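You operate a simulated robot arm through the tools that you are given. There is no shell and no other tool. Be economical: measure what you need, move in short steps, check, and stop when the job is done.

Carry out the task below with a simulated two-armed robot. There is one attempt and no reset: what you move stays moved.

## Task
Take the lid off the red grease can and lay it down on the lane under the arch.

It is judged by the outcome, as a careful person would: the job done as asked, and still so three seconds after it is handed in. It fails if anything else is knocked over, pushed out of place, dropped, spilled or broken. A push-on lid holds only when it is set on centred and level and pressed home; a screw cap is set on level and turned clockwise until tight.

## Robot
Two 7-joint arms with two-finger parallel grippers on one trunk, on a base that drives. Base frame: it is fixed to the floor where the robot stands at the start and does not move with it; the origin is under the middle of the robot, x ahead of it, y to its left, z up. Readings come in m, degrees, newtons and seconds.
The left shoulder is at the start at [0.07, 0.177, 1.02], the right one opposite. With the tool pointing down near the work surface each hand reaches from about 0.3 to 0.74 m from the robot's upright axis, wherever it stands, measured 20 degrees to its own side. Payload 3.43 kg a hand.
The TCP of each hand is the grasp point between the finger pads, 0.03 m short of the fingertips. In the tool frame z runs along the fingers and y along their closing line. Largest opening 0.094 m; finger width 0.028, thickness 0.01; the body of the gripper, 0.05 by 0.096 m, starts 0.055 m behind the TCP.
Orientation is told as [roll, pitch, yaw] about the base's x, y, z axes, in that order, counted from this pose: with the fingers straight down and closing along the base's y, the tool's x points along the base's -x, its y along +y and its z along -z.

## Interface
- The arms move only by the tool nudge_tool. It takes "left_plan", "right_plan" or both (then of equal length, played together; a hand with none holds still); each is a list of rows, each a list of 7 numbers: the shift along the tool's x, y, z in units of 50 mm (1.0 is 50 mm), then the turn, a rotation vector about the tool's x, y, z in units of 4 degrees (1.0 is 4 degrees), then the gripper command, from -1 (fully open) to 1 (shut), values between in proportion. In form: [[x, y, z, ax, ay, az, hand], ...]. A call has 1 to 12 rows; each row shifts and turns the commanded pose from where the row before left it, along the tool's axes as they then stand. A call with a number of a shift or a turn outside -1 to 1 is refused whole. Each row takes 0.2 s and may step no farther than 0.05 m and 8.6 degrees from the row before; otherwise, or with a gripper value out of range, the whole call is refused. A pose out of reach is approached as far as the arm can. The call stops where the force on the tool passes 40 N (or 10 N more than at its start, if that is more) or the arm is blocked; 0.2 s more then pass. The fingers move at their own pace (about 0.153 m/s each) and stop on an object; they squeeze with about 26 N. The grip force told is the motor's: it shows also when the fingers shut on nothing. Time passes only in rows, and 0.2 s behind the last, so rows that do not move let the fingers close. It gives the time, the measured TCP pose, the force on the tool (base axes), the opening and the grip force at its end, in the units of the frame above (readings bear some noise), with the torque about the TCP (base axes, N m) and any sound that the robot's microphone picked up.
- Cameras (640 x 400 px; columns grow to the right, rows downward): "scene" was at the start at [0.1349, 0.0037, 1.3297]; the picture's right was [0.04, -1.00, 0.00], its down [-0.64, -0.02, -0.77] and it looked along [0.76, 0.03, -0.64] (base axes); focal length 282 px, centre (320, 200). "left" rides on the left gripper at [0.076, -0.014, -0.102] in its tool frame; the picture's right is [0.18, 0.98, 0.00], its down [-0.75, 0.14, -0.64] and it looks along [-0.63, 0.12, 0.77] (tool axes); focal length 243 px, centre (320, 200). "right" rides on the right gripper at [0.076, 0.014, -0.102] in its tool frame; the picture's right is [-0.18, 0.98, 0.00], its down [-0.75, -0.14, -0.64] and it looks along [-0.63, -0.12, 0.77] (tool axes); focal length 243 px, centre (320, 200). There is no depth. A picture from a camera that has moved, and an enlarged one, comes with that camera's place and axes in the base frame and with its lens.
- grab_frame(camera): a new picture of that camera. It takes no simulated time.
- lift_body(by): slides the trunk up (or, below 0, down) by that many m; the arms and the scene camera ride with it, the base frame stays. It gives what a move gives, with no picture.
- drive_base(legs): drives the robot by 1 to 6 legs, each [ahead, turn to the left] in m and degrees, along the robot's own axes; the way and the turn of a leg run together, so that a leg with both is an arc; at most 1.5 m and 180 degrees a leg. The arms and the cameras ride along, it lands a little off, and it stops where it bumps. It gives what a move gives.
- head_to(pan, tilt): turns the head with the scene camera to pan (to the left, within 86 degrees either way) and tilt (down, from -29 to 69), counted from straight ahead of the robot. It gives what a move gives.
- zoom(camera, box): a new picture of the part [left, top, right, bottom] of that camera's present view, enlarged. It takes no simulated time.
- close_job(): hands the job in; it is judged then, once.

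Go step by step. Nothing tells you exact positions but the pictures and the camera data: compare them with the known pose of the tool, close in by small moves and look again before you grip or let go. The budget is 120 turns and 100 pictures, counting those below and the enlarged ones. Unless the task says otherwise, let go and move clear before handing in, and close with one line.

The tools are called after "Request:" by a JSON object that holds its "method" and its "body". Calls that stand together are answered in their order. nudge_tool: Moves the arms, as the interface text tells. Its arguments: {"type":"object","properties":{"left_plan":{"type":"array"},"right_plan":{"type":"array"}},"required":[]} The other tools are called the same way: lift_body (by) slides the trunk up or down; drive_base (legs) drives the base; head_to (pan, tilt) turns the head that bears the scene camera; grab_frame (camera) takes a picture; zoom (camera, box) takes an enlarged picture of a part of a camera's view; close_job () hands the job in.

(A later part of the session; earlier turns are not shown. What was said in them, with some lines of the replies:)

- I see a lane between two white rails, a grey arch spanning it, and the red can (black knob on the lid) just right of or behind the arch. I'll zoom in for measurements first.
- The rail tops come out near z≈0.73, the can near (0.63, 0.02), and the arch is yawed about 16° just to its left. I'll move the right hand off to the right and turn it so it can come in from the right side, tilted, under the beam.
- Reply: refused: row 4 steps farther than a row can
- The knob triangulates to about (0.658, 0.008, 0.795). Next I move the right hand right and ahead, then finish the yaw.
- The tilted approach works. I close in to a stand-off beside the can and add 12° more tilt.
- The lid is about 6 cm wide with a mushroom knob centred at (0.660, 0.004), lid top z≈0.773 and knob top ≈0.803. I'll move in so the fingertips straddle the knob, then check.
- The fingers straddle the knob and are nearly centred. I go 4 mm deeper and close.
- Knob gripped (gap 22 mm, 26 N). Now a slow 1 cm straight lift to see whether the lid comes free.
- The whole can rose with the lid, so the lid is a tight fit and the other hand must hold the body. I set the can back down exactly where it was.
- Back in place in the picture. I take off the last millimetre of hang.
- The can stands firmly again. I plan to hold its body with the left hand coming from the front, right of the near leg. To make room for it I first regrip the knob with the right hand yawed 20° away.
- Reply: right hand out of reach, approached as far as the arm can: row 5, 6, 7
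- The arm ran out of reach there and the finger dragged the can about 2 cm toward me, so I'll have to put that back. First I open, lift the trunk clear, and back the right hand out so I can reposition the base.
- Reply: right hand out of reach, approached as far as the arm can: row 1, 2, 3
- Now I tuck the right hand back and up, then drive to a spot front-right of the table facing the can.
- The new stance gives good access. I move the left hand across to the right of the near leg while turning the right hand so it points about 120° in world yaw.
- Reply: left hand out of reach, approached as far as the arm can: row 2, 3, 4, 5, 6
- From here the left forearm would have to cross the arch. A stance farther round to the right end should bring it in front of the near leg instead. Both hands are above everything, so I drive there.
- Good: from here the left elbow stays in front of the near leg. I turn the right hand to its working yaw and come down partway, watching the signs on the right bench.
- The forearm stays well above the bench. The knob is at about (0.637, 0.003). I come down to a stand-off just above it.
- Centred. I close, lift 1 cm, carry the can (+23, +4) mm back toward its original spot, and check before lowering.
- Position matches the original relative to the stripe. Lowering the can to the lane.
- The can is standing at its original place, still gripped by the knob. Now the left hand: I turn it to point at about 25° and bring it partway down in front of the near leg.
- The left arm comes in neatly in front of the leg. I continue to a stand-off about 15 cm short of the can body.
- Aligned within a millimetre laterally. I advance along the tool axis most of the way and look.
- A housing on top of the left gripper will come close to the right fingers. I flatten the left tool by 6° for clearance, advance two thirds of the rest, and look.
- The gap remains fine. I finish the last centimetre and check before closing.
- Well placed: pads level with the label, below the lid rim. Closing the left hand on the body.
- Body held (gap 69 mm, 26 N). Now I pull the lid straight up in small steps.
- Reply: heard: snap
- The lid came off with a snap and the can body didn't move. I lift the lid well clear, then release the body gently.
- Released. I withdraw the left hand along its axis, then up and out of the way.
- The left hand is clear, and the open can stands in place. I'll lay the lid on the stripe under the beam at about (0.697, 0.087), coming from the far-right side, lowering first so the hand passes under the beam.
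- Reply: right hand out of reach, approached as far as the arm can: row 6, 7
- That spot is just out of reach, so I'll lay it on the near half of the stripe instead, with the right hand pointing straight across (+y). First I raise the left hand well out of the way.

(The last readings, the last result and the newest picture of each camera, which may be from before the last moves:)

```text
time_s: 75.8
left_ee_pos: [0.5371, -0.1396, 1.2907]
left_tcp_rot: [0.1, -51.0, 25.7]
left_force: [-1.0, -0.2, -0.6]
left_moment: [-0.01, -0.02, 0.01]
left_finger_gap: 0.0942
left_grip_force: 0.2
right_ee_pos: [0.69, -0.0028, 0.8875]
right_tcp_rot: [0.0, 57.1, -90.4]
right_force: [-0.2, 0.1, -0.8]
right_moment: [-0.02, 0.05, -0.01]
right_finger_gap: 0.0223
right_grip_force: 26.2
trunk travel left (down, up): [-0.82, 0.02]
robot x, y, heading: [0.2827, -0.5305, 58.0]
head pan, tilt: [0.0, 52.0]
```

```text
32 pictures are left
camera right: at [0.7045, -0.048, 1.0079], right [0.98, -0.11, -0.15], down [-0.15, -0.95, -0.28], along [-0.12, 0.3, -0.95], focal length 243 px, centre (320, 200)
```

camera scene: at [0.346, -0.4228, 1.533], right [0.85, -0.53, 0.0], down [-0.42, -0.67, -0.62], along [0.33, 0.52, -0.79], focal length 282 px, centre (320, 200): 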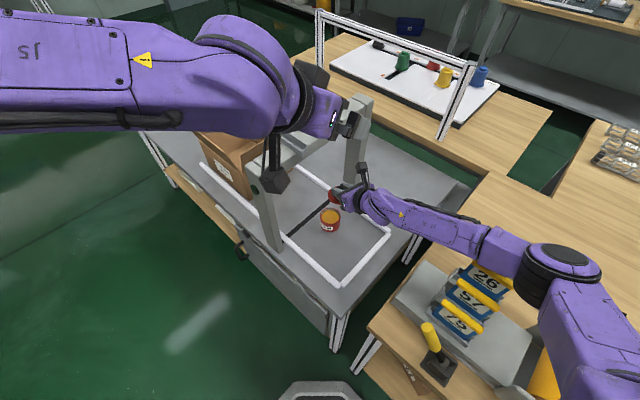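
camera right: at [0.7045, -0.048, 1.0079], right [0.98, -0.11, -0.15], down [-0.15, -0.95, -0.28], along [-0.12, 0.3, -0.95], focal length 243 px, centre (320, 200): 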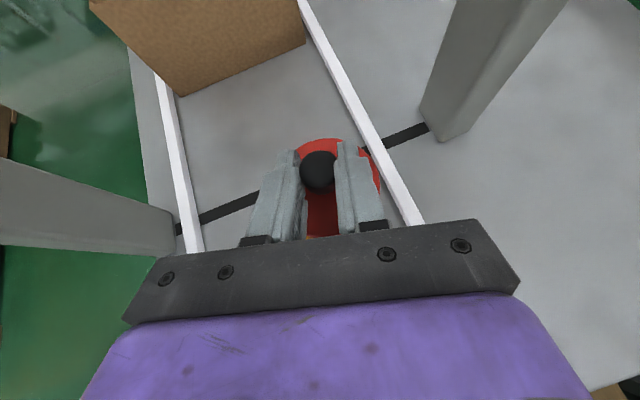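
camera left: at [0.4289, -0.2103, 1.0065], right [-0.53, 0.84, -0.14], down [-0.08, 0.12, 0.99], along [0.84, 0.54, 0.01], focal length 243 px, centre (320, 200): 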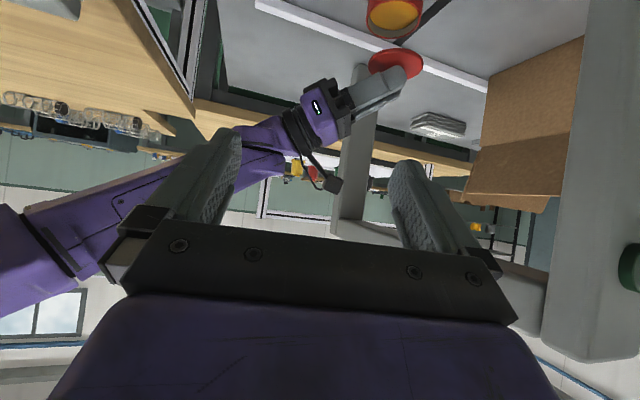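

The rotation worked. I slide the lid over to x≈0.575, still right of the beam, and lower it to about 4 cm above the lane.

Request:
{"method": "nudge_tool", "body": {"right_plan": [[0, -0.767, 0, 0, 0, 0, 1], [0, -0.767, 0, 0, 0, 0, 1], [0, -0.767, 0, 0, 0, 0, 1], [-0.447, 0, 0.291, 0, 0, 0, 1], [-0.447, 0, 0.291, 0, 0, 0, 1], [-0.447, 0, 0.291, 0, 0, 0, 1]]}}

Request:
{"method": "grab_frame", "body": {"camera": "right"}}

Request:
{"method": "zoom", "body": {"camera": "scene", "box": [240, 120, 480, 270]}}

```text
time_s: 77.2
left_ee_pos: [0.5368, -0.1385, 1.2908]
left_tcp_rot: [0.0, -51.0, 25.7]
left_force: [-0.7, 0.2, 0.9]
left_moment: [0.03, 0.01, 0.03]
left_finger_gap: 0.0938
left_grip_force: 0.0
right_ee_pos: [0.5745, -0.0036, 0.8071]
right_tcp_rot: [0.1, 57.0, -90.2]
right_force: [-0.5, 0.7, 0.3]
right_moment: [-0.01, 0.01, -0.02]
right_finger_gap: 0.0225
right_grip_force: 26.1
trunk travel left (down, up): [-0.82, 0.02]
robot x, y, heading: [0.2809, -0.5346, 57.9]
head pan, tilt: [0.0, 52.0]
```

```text
31 pictures are left
camera right: at [0.5881, -0.0481, 0.9268], right [0.98, -0.1, -0.15], down [-0.15, -0.95, -0.28], along [-0.12, 0.3, -0.95], focal length 243 px, centre (320, 200)
```

right: 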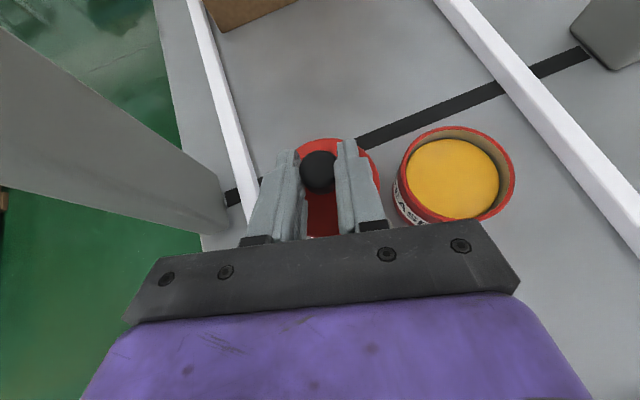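

```text
2.67 times, centred on (360, 195) of scene
camera zoom: at [0.3457, -0.4223, 1.533], right [0.85, -0.53, 0.0], down [-0.42, -0.67, -0.62], along [0.33, 0.52, -0.79], focal length 752 px, centre (213, 213)
```

zoom: 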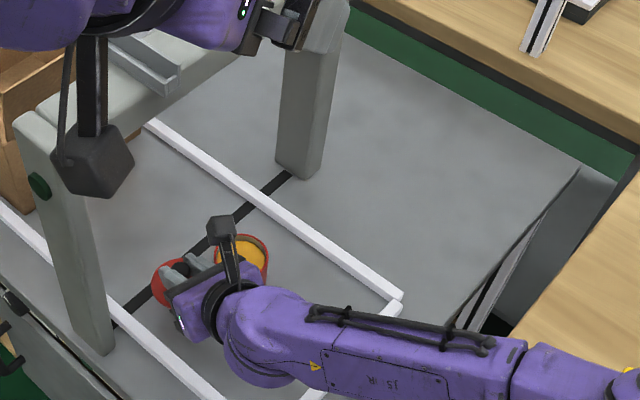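

The can is unmoved at about (0.657, 0.005). I move the lid under the beam onto the stripe and lower it 3 cm.

Request:
{"method": "nudge_tool", "body": {"right_plan": [[0.163, -0.065, 0.252, 0, 0, 0, 1], [0.163, -0.065, 0.252, 0, 0, 0, 1], [0.163, -0.065, 0.252, 0, 0, 0, 1], [-0.25, 0, 0.163, 0, 0, 0, 1], [-0.25, 0, 0.163, 0, 0, 0, 1]]}}

Request:
{"method": "grab_frame", "body": {"camera": "right"}}

Request:
{"method": "zoom", "body": {"camera": "scene", "box": [250, 170, 370, 245]}}

```text
time_s: 78.5
left_ee_pos: [0.5369, -0.1394, 1.2919]
left_tcp_rot: [0.1, -51.0, 25.7]
left_force: [0.0, 0.7, -0.3]
left_moment: [-0.01, 0.0, 0.03]
left_finger_gap: 0.0942
left_grip_force: 0.1
right_ee_pos: [0.5654, 0.0431, 0.777]
right_tcp_rot: [0.0, 56.9, -90.3]
right_force: [0.2, -1.2, 0.0]
right_moment: [-0.01, -0.03, -0.02]
right_finger_gap: 0.0223
right_grip_force: 26.4
trunk travel left (down, up): [-0.82, 0.02]
robot x, y, heading: [0.2777, -0.5317, 57.7]
head pan, tilt: [0.0, 52.0]
```

```text
29 pictures are left
camera right: at [0.5798, -0.0021, 0.8972], right [0.98, -0.11, -0.15], down [-0.15, -0.95, -0.28], along [-0.12, 0.3, -0.95], focal length 243 px, centre (320, 200)
```

right: 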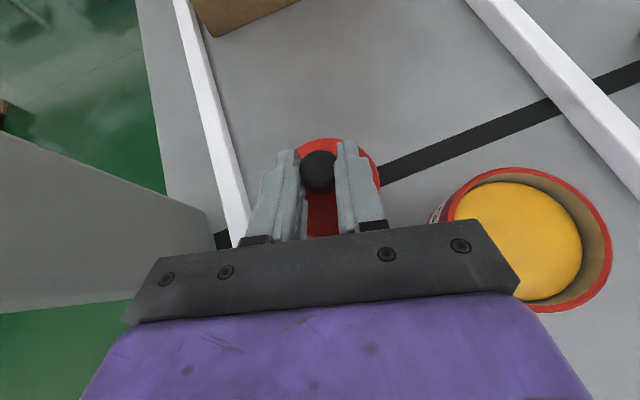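

```text
5.33 times, centred on (310, 208) of scene
camera zoom: at [0.3458, -0.4225, 1.533], right [0.85, -0.53, 0.0], down [-0.42, -0.67, -0.62], along [0.33, 0.52, -0.79], focal length 1503 px, centre (373, 160)
```

zoom: 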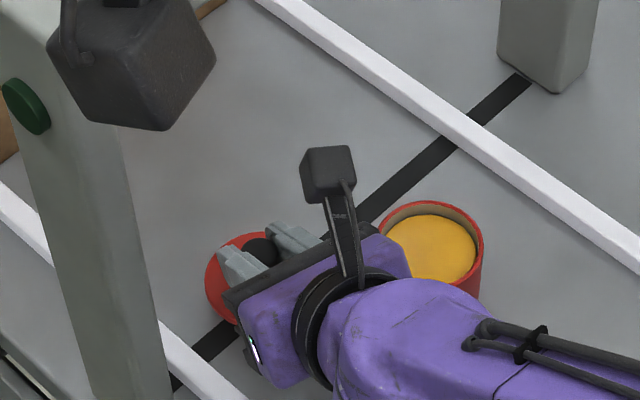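

There's about 1 cm clear between the hand and the can. I lower in small steps to contact.

Request:
{"method": "nudge_tool", "body": {"right_plan": [[-0.067, 0, 0.0436, 0, 0, 0, 1], [-0.05, 0, 0.033, 0, 0, 0, 1], [0, 0, 0, 0, 0, 0, 1]]}}

Request:
{"method": "zoom", "body": {"camera": "right", "box": [220, 70, 460, 220]}}

```text
time_s: 79.2
left_ee_pos: [0.5378, -0.1396, 1.292]
left_tcp_rot: [0.1, -51.1, 25.7]
left_force: [-0.7, 0.0, -0.4]
left_moment: [0.01, -0.01, 0.01]
left_finger_gap: 0.094
left_grip_force: 0.1
right_ee_pos: [0.5651, 0.043, 0.7708]
right_tcp_rot: [0.0, 57.1, -90.3]
right_force: [-0.5, 0.0, -0.6]
right_moment: [-0.01, 0.0, -0.04]
right_finger_gap: 0.0224
right_grip_force: 26.3
trunk travel left (down, up): [-0.82, 0.02]
robot x, y, heading: [0.2785, -0.5295, 57.8]
head pan, tilt: [0.0, 52.0]
```

```text
2.67 times, centred on (340, 145) of right
camera zoom: at [0.579, -0.0019, 0.8907], right [0.98, -0.1, -0.15], down [-0.15, -0.95, -0.28], along [-0.12, 0.3, -0.95], focal length 647 px, centre (267, 347)
```

zoom: 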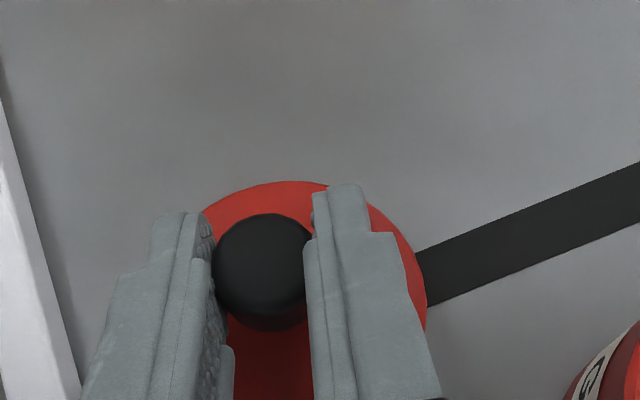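

The lid is centred over the stripe. Continue down in small steps until it touches.

Request:
{"method": "nudge_tool", "body": {"right_plan": [[-0.05, 0, 0.033, 0, 0, 0, 1], [-0.034, 0, 0.022, 0, 0, 0, 1], [0, 0, 0, 0, 0, 0, 1]]}}

Request:
{"method": "nudge_tool", "body": {"right_plan": [[-0.034, 0, 0.022, 0, 0, 0, 1], [0, 0, 0, 0, 0, 0, 1]]}}

```text
time_s: 80.0
left_ee_pos: [0.5373, -0.1395, 1.2923]
left_tcp_rot: [0.0, -51.0, 25.8]
left_force: [0.6, 0.0, 0.8]
left_moment: [0.03, 0.03, 0.01]
left_finger_gap: 0.0939
left_grip_force: 0.1
right_ee_pos: [0.5649, 0.0433, 0.7661]
right_tcp_rot: [0.0, 57.0, -90.2]
right_force: [-0.1, 0.1, -0.8]
right_moment: [0.01, 0.02, -0.04]
right_finger_gap: 0.0225
right_grip_force: 25.9
trunk travel left (down, up): [-0.82, 0.02]
robot x, y, heading: [0.2781, -0.5298, 57.8]
head pan, tilt: [0.0, 52.0]
```

```text
time_s: 80.7
left_ee_pos: [0.5378, -0.1398, 1.2912]
left_tcp_rot: [0.1, -51.0, 25.7]
left_force: [-0.1, -0.7, -0.1]
left_moment: [0.02, 0.01, -0.03]
left_finger_gap: 0.0942
left_grip_force: 0.1
right_ee_pos: [0.5649, 0.0439, 0.7634]
right_tcp_rot: [0.0, 57.1, -90.3]
right_force: [0.6, 0.5, -0.8]
right_moment: [-0.03, 0.01, -0.01]
right_finger_gap: 0.0226
right_grip_force: 26.0
trunk travel left (down, up): [-0.82, 0.02]
robot x, y, heading: [0.2803, -0.5299, 57.8]
head pan, tilt: [0.0, 52.0]
```

Request:
{"method": "nudge_tool", "body": {"right_plan": [[-0.034, 0, 0.022, 0, 0, 0, 1], [0, 0, 0, 0, 0, 0, 1]]}}

Request:
{"method": "nudge_tool", "body": {"right_plan": [[-0.034, 0, 0.022, 0, 0, 0, 1], [0, 0, 0, 0, 0, 0, 1]]}}

Request:
{"method": "zoom", "body": {"camera": "right", "box": [220, 70, 460, 220]}}

```text
time_s: 81.2
left_ee_pos: [0.5374, -0.1405, 1.2908]
left_tcp_rot: [0.1, -51.1, 25.7]
left_force: [0.7, -0.3, -0.3]
left_moment: [-0.02, 0.03, -0.02]
left_finger_gap: 0.0942
left_grip_force: 0.1
right_ee_pos: [0.5647, 0.0447, 0.7614]
right_tcp_rot: [0.0, 57.1, -90.2]
right_force: [0.2, -0.6, -0.6]
right_moment: [0.02, 0.0, -0.03]
right_finger_gap: 0.0224
right_grip_force: 25.9
trunk travel left (down, up): [-0.82, 0.02]
robot x, y, heading: [0.2794, -0.5302, 57.6]
head pan, tilt: [0.0, 52.0]
```

```text
time_s: 81.8
left_ee_pos: [0.5369, -0.1392, 1.29]
left_tcp_rot: [0.2, -51.0, 25.8]
left_force: [0.6, 0.4, 0.2]
left_moment: [0.0, 0.03, -0.02]
left_finger_gap: 0.0942
left_grip_force: 0.0
right_ee_pos: [0.5651, 0.0444, 0.7595]
right_tcp_rot: [0.0, 57.0, -90.3]
right_force: [0.3, 0.7, 0.8]
right_moment: [0.01, -0.03, -0.03]
right_finger_gap: 0.0223
right_grip_force: 26.2
trunk travel left (down, up): [-0.82, 0.02]
robot x, y, heading: [0.2789, -0.5303, 57.6]
head pan, tilt: [0.0, 52.0]
```

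```text
2.67 times, centred on (340, 145) of right
camera zoom: at [0.5788, -0.0011, 0.8793], right [0.98, -0.1, -0.15], down [-0.15, -0.95, -0.28], along [-0.12, 0.3, -0.95], focal length 647 px, centre (267, 347)
```

zoom: 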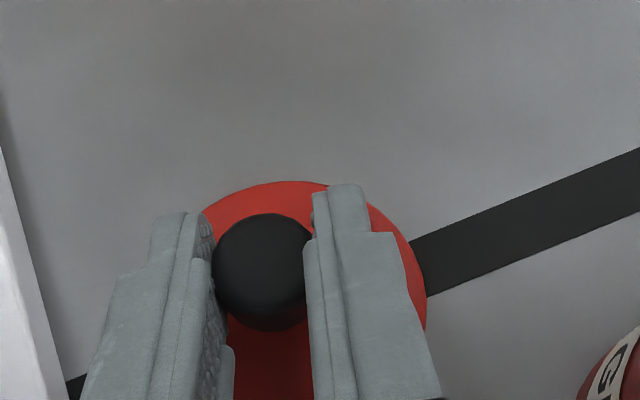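

Request:
{"method": "nudge_tool", "body": {"right_plan": [[-0.025, 0, 0.0163, 0, 0, 0, 1], [0, 0, 0, 0, 0, 0, 1]]}}

Request:
{"method": "nudge_tool", "body": {"right_plan": [[-0.025, 0, 0.0163, 0, 0, 0, 1], [0, 0, 0, 0, 0, 0, 1]]}}

```text
time_s: 82.5
left_ee_pos: [0.5374, -0.1387, 1.2911]
left_tcp_rot: [0.1, -51.0, 25.6]
left_force: [0.7, -0.3, 0.0]
left_moment: [0.03, 0.06, 0.01]
left_finger_gap: 0.0942
left_grip_force: 0.1
right_ee_pos: [0.5655, 0.0449, 0.7578]
right_tcp_rot: [0.1, 57.1, -90.3]
right_force: [-0.1, 0.6, -0.5]
right_moment: [0.01, -0.01, -0.01]
right_finger_gap: 0.0223
right_grip_force: 25.7
trunk travel left (down, up): [-0.82, 0.02]
robot x, y, heading: [0.2834, -0.5309, 57.8]
head pan, tilt: [0.0, 52.0]
```

```text
time_s: 83.0
left_ee_pos: [0.5368, -0.1397, 1.2911]
left_tcp_rot: [0.1, -51.0, 25.6]
left_force: [0.2, 0.6, -1.1]
left_moment: [0.02, 0.04, 0.01]
left_finger_gap: 0.094
left_grip_force: 0.1
right_ee_pos: [0.5654, 0.0427, 0.758]
right_tcp_rot: [0.0, 57.1, -90.2]
right_force: [0.9, 1.7, 7.0]
right_moment: [0.05, 0.01, -0.02]
right_finger_gap: 0.0226
right_grip_force: 25.7
trunk travel left (down, up): [-0.82, 0.02]
robot x, y, heading: [0.2783, -0.5321, 57.3]
head pan, tilt: [0.0, 52.0]
```

Touchdown at 7 N. I open just enough to clear the knob and back out along the tool axis.

Request:
{"method": "nudge_tool", "body": {"right_plan": [[0, 0, 0, 0, 0, 0, 0.4], [0, 0, 0, 0, 0, 0, 0.1], [0, 0, 0, 0, 0, 0, -0.1], [0, 0, 0, 0, 0, 0, -0.1]]}}

Request:
{"method": "nudge_tool", "body": {"right_plan": [[0, 0, -0.2, 0, 0, 0, -0.1], [0, 0, -0.4, 0, 0, 0, -0.1], [0, 0, -0.6, 0, 0, 0, -0.1], [0.2, 0, -0.8, 0, 0, 0, -0.1], [0.3, 0, -0.8, 0, 0, 0, -0.1]]}}

Request:
{"method": "grab_frame", "body": {"camera": "right"}}

Request:
{"method": "grab_frame", "body": {"camera": "scene"}}

```text
time_s: 84.0
left_ee_pos: [0.5363, -0.1397, 1.2917]
left_tcp_rot: [0.1, -51.0, 25.6]
left_force: [-0.4, -0.2, 0.4]
left_moment: [-0.03, 0.01, 0.01]
left_finger_gap: 0.0938
left_grip_force: 0.1
right_ee_pos: [0.5658, 0.0431, 0.7566]
right_tcp_rot: [-0.1, 57.1, -90.3]
right_force: [0.3, 0.9, -0.5]
right_moment: [0.01, -0.03, 0.01]
right_finger_gap: 0.0516
right_grip_force: 0.1
trunk travel left (down, up): [-0.82, 0.02]
robot x, y, heading: [0.2795, -0.5296, 57.9]
head pan, tilt: [0.0, 52.0]
```

```text
time_s: 85.2
left_ee_pos: [0.5367, -0.1399, 1.291]
left_tcp_rot: [0.2, -51.1, 25.6]
left_force: [-1.0, -0.2, 0.1]
left_moment: [0.01, 0.02, 0.04]
left_finger_gap: 0.0938
left_grip_force: 0.0
right_ee_pos: [0.5628, -0.0624, 0.8531]
right_tcp_rot: [0.2, 57.0, -90.3]
right_force: [0.0, -0.2, 0.8]
right_moment: [0.01, 0.0, 0.01]
right_finger_gap: 0.0517
right_grip_force: 0.1
trunk travel left (down, up): [-0.82, 0.02]
robot x, y, heading: [0.2765, -0.5276, 57.8]
head pan, tilt: [0.0, 52.0]
```

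```text
25 pictures are left
camera right: at [0.577, -0.1068, 0.9741], right [0.98, -0.11, -0.15], down [-0.15, -0.95, -0.28], along [-0.12, 0.3, -0.95], focal length 243 px, centre (320, 200)
```

right: 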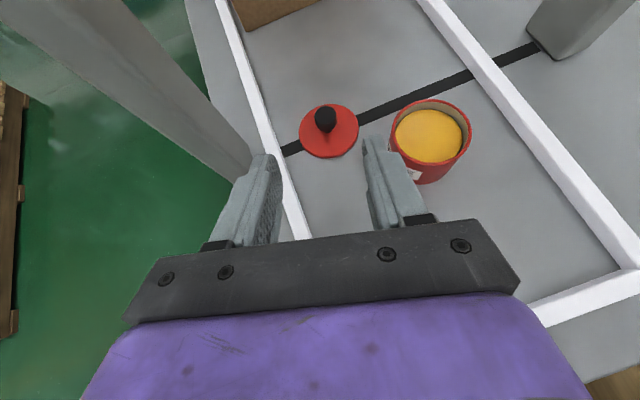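

```text
24 pictures are left
camera scene: at [0.3461, -0.4241, 1.533], right [0.85, -0.53, 0.0], down [-0.42, -0.67, -0.62], along [0.33, 0.52, -0.79], focal length 282 px, centre (320, 200)
```

scene: 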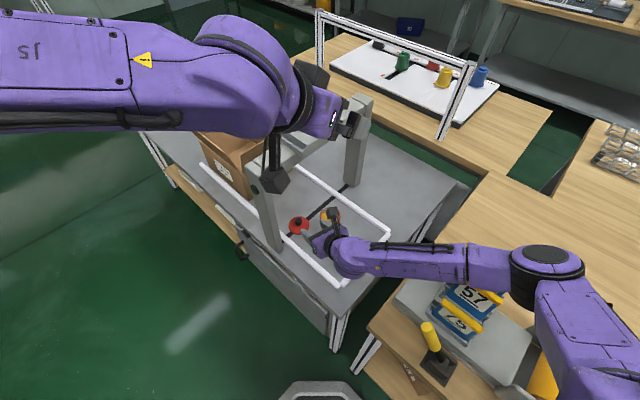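

The lid lies flat on the stripe under the beam, and the open can is at its original spot (0.658, 0.006). I raise the right hand clear and take a final look.

Request:
{"method": "nudge_tool", "body": {"right_plan": [[0.8, 0, -0.52, 0, 0, 0, -0.1], [0.8, 0, -0.52, 0, 0, 0, -0.1], [0.8, 0, -0.52, 0, 0, 0, -0.1], [0.8, 0, -0.52, 0, 0, 0, -0.1]]}}

Request:
{"method": "grab_frame", "body": {"camera": "right"}}

Request:
{"method": "grab_frame", "body": {"camera": "scene"}}

```text
time_s: 86.2
left_ee_pos: [0.5368, -0.1404, 1.291]
left_tcp_rot: [0.1, -51.1, 25.7]
left_force: [-0.8, -0.9, 0.3]
left_moment: [0.01, 0.03, 0.0]
left_finger_gap: 0.0941
left_grip_force: 0.0
right_ee_pos: [0.5632, -0.0625, 1.0441]
right_tcp_rot: [0.2, 56.9, -90.2]
right_force: [-0.1, 0.4, 0.0]
right_moment: [0.02, 0.02, -0.01]
right_finger_gap: 0.0519
right_grip_force: 0.0
trunk travel left (down, up): [-0.82, 0.02]
robot x, y, heading: [0.281, -0.5291, 57.6]
head pan, tilt: [0.0, 52.0]
```

```text
23 pictures are left
camera right: at [0.5769, -0.1076, 1.1652], right [0.98, -0.11, -0.15], down [-0.15, -0.95, -0.28], along [-0.12, 0.3, -0.95], focal length 243 px, centre (320, 200)
```

right: 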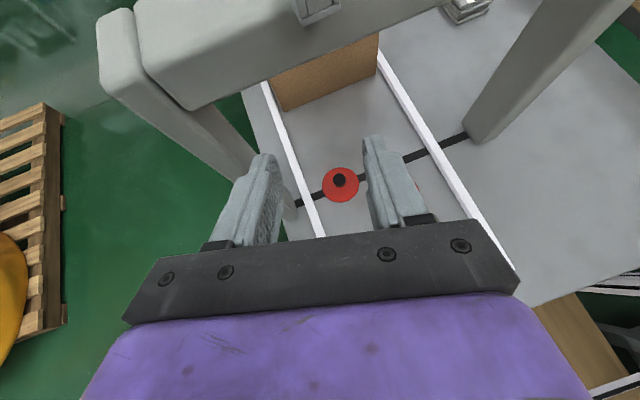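

```text
22 pictures are left
camera scene: at [0.3451, -0.4237, 1.533], right [0.85, -0.53, 0.0], down [-0.42, -0.67, -0.62], along [0.33, 0.52, -0.79], focal length 282 px, centre (320, 200)
```

scene: 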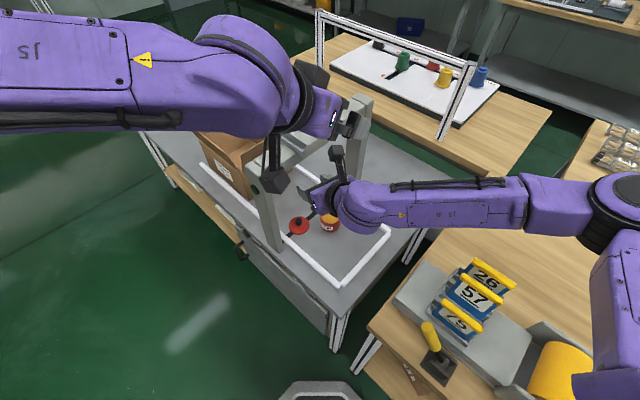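

Both hands are clear, the lid lies on the lane under the arch, and the signs, box and arch are undisturbed. The can is upright at its original spot, so I'm handing in.

Request:
{"method": "close_job", "body": {}}

```text
The job is handed in.
```

The lid is off the red grease can and lying flat on the lane's black stripe under the arch. The open can is upright at its original spot. On the way I dragged the can about 2 cm when the right arm ran out of reach, and I put it back to within a few millimetres. Nothing else appears to have moved.
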